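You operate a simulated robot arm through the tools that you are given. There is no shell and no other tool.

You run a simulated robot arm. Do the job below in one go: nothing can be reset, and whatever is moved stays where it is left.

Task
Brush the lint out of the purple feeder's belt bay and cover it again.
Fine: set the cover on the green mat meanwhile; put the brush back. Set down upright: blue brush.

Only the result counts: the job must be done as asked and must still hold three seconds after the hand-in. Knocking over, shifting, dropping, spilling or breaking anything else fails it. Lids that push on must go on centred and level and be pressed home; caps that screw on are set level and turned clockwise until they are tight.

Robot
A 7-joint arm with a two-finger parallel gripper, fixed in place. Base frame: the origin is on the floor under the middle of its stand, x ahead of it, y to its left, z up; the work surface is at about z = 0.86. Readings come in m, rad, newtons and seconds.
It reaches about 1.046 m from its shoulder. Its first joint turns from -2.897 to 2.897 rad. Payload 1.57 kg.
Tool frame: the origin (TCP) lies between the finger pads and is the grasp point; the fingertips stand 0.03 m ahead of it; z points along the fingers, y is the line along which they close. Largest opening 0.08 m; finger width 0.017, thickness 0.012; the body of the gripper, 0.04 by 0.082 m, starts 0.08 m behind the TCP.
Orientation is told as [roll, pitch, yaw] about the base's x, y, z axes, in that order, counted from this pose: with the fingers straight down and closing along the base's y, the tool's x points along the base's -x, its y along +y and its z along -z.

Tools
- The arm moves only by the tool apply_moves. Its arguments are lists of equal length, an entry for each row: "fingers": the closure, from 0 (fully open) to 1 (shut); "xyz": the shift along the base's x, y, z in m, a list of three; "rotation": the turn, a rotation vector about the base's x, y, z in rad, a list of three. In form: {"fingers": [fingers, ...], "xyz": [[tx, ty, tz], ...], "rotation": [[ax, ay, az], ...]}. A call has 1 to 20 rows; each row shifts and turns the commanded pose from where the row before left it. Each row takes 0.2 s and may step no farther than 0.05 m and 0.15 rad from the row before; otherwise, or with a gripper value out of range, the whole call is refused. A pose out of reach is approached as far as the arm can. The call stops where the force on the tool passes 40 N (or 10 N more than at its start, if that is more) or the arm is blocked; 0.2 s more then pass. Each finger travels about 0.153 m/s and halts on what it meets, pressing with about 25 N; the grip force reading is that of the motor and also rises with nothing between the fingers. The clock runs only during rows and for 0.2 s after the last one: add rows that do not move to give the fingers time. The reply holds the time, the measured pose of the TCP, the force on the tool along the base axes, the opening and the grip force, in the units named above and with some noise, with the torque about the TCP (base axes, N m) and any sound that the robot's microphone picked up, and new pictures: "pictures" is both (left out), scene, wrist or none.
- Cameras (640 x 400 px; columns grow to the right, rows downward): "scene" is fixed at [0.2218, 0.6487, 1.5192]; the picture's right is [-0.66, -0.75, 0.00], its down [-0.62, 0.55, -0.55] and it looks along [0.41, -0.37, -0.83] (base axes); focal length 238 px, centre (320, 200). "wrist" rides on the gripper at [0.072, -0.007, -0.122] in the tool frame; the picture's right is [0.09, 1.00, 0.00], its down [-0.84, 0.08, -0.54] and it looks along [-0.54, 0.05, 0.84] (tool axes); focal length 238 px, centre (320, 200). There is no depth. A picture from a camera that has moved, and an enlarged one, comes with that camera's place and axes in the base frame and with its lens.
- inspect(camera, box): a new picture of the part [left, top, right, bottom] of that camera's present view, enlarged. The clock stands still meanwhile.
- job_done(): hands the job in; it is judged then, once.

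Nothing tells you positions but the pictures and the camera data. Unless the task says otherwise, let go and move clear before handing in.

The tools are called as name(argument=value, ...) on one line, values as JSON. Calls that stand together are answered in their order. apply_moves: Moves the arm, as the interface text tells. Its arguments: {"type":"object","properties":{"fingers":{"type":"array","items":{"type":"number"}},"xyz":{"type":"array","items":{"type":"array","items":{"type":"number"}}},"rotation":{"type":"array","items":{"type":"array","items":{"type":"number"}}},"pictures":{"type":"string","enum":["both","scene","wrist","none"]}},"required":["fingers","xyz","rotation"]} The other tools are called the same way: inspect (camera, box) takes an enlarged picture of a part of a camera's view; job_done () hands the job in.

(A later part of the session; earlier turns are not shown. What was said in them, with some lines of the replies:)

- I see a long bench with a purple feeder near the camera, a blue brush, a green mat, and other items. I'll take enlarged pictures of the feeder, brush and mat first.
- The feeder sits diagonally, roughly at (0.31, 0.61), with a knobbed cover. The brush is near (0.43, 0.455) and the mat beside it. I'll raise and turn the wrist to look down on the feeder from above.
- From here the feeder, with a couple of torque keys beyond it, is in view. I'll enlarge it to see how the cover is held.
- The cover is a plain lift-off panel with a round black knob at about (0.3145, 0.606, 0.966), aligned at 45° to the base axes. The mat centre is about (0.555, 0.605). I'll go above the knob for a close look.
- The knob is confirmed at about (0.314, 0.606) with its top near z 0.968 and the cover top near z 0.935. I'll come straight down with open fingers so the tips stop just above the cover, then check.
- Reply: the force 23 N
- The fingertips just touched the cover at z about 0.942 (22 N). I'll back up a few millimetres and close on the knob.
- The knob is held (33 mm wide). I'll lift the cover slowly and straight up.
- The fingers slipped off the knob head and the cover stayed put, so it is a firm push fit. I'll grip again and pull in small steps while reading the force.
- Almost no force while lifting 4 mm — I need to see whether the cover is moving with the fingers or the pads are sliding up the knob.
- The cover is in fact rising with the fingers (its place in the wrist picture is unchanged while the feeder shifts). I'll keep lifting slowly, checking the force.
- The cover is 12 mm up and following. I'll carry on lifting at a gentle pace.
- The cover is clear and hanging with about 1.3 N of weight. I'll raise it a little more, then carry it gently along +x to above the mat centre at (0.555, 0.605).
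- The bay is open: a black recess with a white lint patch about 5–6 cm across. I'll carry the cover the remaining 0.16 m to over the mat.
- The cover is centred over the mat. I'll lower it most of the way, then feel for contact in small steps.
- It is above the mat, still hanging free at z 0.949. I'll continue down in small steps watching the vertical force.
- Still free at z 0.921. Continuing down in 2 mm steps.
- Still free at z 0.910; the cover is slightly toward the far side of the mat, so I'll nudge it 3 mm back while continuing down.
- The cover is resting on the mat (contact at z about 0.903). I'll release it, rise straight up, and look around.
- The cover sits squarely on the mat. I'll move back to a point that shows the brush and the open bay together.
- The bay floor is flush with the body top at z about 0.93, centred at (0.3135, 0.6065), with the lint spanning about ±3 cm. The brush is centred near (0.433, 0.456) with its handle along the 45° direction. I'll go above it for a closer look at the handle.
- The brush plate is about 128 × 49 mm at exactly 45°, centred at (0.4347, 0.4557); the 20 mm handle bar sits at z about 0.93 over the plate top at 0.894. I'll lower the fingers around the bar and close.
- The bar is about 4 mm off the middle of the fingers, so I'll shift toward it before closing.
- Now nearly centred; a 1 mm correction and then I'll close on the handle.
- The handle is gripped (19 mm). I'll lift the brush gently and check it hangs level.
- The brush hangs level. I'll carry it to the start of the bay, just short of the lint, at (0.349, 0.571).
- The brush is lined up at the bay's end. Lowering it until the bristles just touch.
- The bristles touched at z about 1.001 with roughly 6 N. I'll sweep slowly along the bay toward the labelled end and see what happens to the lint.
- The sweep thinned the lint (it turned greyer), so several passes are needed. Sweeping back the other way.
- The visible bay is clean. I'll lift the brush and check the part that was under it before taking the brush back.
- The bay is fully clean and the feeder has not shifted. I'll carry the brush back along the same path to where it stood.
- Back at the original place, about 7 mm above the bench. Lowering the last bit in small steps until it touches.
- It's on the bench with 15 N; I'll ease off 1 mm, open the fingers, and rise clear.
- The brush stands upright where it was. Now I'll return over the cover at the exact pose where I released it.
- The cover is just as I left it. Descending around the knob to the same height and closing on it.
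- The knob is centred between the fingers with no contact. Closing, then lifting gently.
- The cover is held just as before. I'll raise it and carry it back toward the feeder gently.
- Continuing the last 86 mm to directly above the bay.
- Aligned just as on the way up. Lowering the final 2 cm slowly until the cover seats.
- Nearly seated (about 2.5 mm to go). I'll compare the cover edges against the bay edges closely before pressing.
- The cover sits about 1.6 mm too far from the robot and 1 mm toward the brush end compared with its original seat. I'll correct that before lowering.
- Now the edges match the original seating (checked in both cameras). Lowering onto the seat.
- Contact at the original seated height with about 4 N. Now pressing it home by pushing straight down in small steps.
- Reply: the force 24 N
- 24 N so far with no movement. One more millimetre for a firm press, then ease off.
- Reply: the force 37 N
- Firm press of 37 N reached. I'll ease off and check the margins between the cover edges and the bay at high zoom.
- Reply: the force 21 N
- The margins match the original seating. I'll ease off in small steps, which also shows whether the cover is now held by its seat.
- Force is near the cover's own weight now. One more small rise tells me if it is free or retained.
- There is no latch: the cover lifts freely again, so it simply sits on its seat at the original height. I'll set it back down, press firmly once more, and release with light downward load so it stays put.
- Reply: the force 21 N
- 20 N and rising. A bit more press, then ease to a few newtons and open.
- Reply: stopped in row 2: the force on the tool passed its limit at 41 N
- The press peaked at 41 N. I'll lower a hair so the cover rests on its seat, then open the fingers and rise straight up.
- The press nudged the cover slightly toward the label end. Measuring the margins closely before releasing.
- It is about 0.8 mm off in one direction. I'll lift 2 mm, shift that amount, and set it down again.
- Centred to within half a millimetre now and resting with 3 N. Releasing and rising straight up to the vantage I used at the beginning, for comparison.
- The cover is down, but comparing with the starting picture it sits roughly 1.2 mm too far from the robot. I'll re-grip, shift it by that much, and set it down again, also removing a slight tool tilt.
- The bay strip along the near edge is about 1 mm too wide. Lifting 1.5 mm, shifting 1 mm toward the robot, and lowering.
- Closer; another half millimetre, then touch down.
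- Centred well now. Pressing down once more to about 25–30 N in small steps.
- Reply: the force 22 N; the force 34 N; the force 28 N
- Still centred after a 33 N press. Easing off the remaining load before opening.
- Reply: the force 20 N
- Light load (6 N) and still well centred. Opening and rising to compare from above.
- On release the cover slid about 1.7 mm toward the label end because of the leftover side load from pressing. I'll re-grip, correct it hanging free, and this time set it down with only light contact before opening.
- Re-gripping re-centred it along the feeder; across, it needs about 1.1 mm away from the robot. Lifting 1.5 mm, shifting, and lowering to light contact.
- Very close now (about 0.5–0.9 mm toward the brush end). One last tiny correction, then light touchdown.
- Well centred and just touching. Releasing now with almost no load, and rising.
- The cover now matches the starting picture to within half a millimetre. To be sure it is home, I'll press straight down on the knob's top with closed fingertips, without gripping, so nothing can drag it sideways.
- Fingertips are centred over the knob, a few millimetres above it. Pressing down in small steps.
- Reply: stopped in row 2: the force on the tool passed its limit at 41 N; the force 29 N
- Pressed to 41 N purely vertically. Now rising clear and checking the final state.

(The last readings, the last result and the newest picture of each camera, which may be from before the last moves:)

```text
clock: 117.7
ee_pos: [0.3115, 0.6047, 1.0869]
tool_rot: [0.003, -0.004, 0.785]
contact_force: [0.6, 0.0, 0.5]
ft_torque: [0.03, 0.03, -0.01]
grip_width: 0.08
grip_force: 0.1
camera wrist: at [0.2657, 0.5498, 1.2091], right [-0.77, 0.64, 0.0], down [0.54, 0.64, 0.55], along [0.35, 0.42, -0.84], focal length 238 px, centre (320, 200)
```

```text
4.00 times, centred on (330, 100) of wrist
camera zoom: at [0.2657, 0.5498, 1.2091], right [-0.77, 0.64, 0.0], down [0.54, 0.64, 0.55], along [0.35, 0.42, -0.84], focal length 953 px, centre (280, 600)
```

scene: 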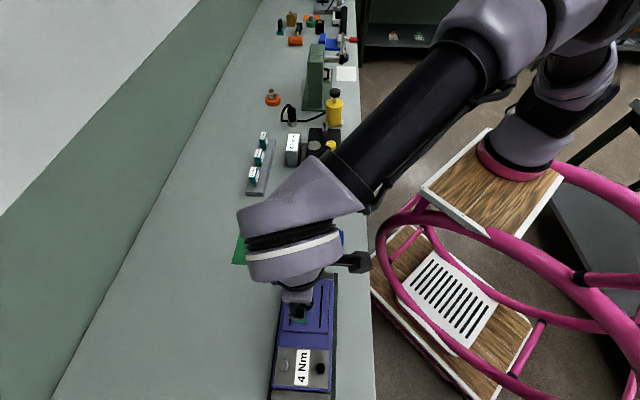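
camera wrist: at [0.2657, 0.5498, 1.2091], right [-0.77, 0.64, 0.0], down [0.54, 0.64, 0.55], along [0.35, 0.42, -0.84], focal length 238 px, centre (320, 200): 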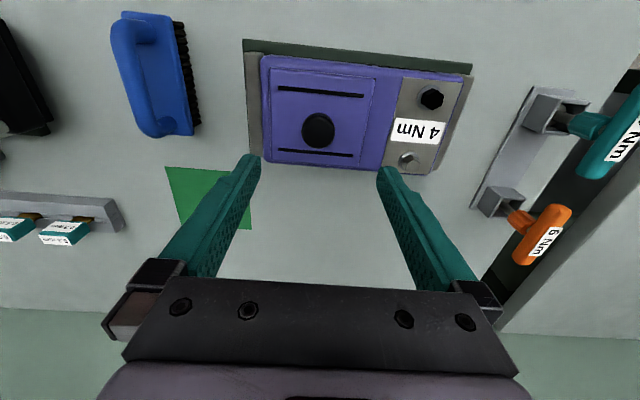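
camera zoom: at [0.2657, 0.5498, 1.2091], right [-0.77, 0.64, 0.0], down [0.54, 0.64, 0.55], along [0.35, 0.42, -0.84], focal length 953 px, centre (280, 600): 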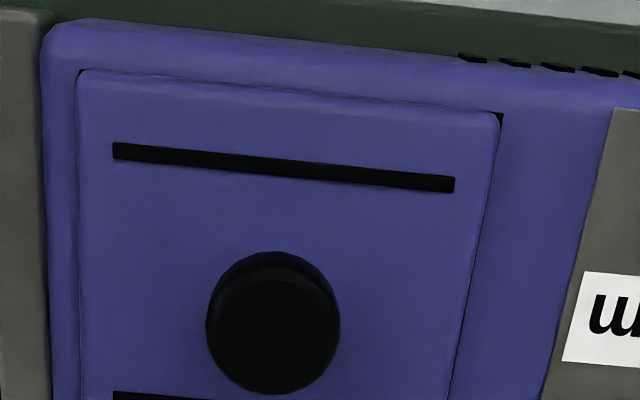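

The cover is still centred and level. I'll back the arm away and do a last check of the whole scene.

apply_moves(fingers=[0, 0, 0, 0, 0, 0], xyz=[[0, 0, 0.03], [0, 0, 0.03], [-0.02, -0.02, 0.02], [-0.02, -0.02, 0.02], [-0.02, -0.02, 0.01], [-0.01, -0.015, 0]], rotation=[[0, 0, 0], [0, 0, 0], [0, 0, 0], [0, 0, 0], [0, 0, 0], [0, 0, 0]])

inspect(camera="scene", box=[220, 260, 380, 400])

inspect(camera="scene", box=[220, 210, 380, 310])

inspect(camera="wrist", box=[180, 80, 440, 220])

```text
clock: 119.1
ee_pos: [0.2457, 0.532, 1.1959]
tool_rot: [0.003, -0.003, 0.785]
contact_force: [-0.4, -0.5, -0.6]
ft_torque: [-0.06, 0.01, 0.01]
grip_width: 0.0801
grip_force: 0.1
camera wrist: at [0.1989, 0.4765, 1.3182], right [-0.77, 0.64, 0.0], down [0.54, 0.64, 0.55], along [0.35, 0.42, -0.84], focal length 238 px, centre (320, 200)
```

scene: 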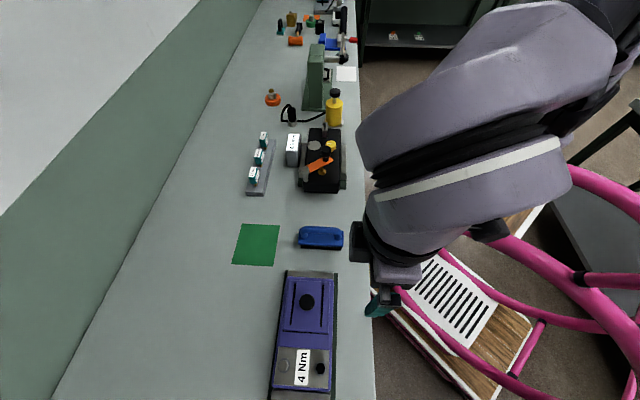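
wrist: 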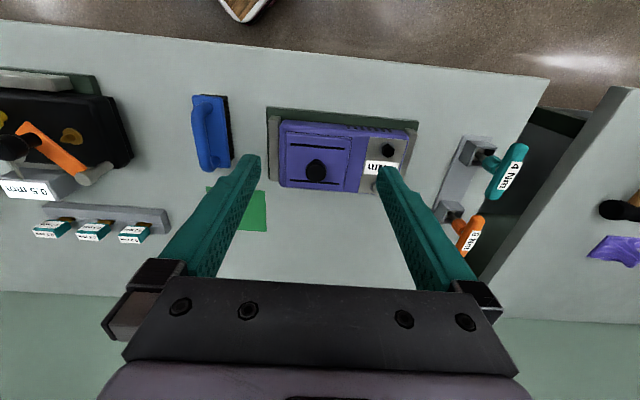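

```text
2.86 times, centred on (300, 330) of scene
camera zoom: at [0.2218, 0.6487, 1.5192], right [-0.66, -0.75, 0.0], down [-0.62, 0.55, -0.55], along [0.41, -0.37, -0.83], focal length 679 px, centre (377, -171)
```

zoom: 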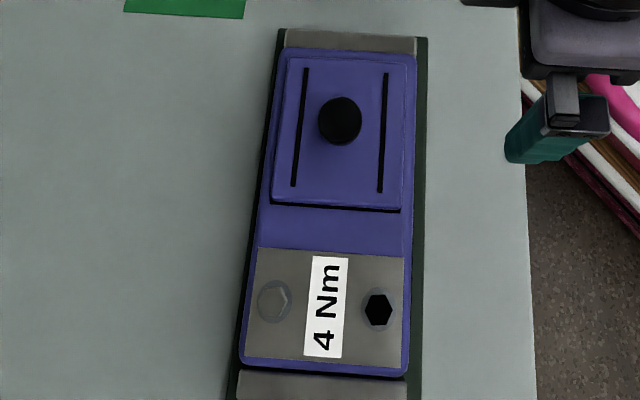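

```text
4.00 times, centred on (300, 260) of scene
camera zoom: at [0.2218, 0.6487, 1.5192], right [-0.66, -0.75, 0.0], down [-0.62, 0.55, -0.55], along [0.41, -0.37, -0.83], focal length 950 px, centre (400, -40)
```

zoom: 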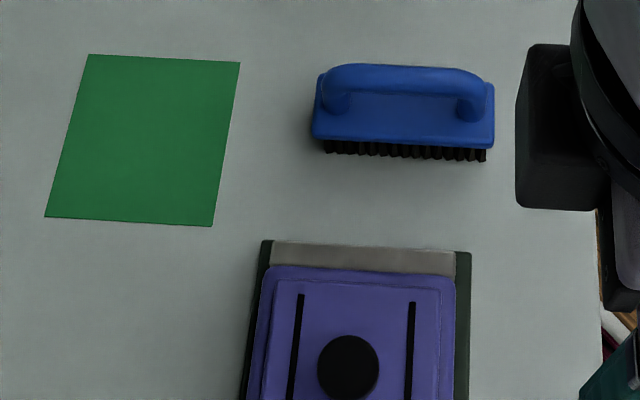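

```text
2.46 times, centred on (310, 150) of wrist
camera zoom: at [0.1989, 0.4765, 1.3182], right [-0.77, 0.64, 0.0], down [0.54, 0.64, 0.55], along [0.35, 0.42, -0.84], focal length 587 px, centre (345, 323)
```

zoom: 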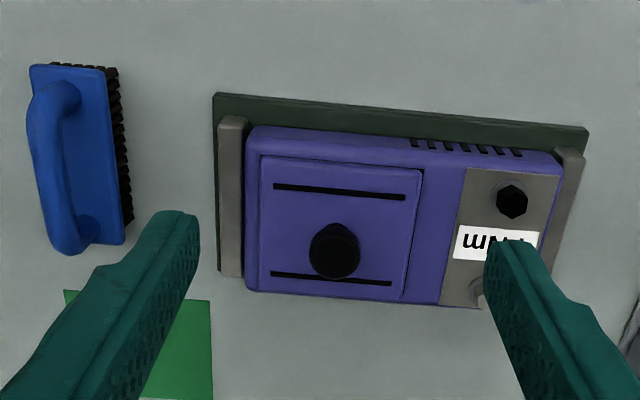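

The lint is out of the belt bay, and the cover is back on the feeder. It sits within about a millimetre of where it was in the first picture, level and pressed down. The blue brush stands upright in its old spot, the mat is clear, and nothing else looks moved. The gripper is empty and clear of everything, so I'm handing the job in.

job_done()

```text
The job is handed in.
```

The lint is brushed out of the purple feeder's belt bay and the cover is back on. The job is handed in; I haven't seen a verdict.

- **Bay:** it took two passes with the brush. The last pictures of the open bay show no lint left.
- **Cover:** it sits within about a millimetre of its original position. I finished with a straight 41 N press on the knob. It has no catch, so it only rests in place. On my first try the fingers slipped off the knob, and I re-set the cover a few times to centre it.
- **Brush:** it is standing upright where it was, to within about a millimetre.
- **Everything else:** the feeder did not shift, the green mat is clear, and nothing else looks disturbed. The gripper is empty and away from the bench items.
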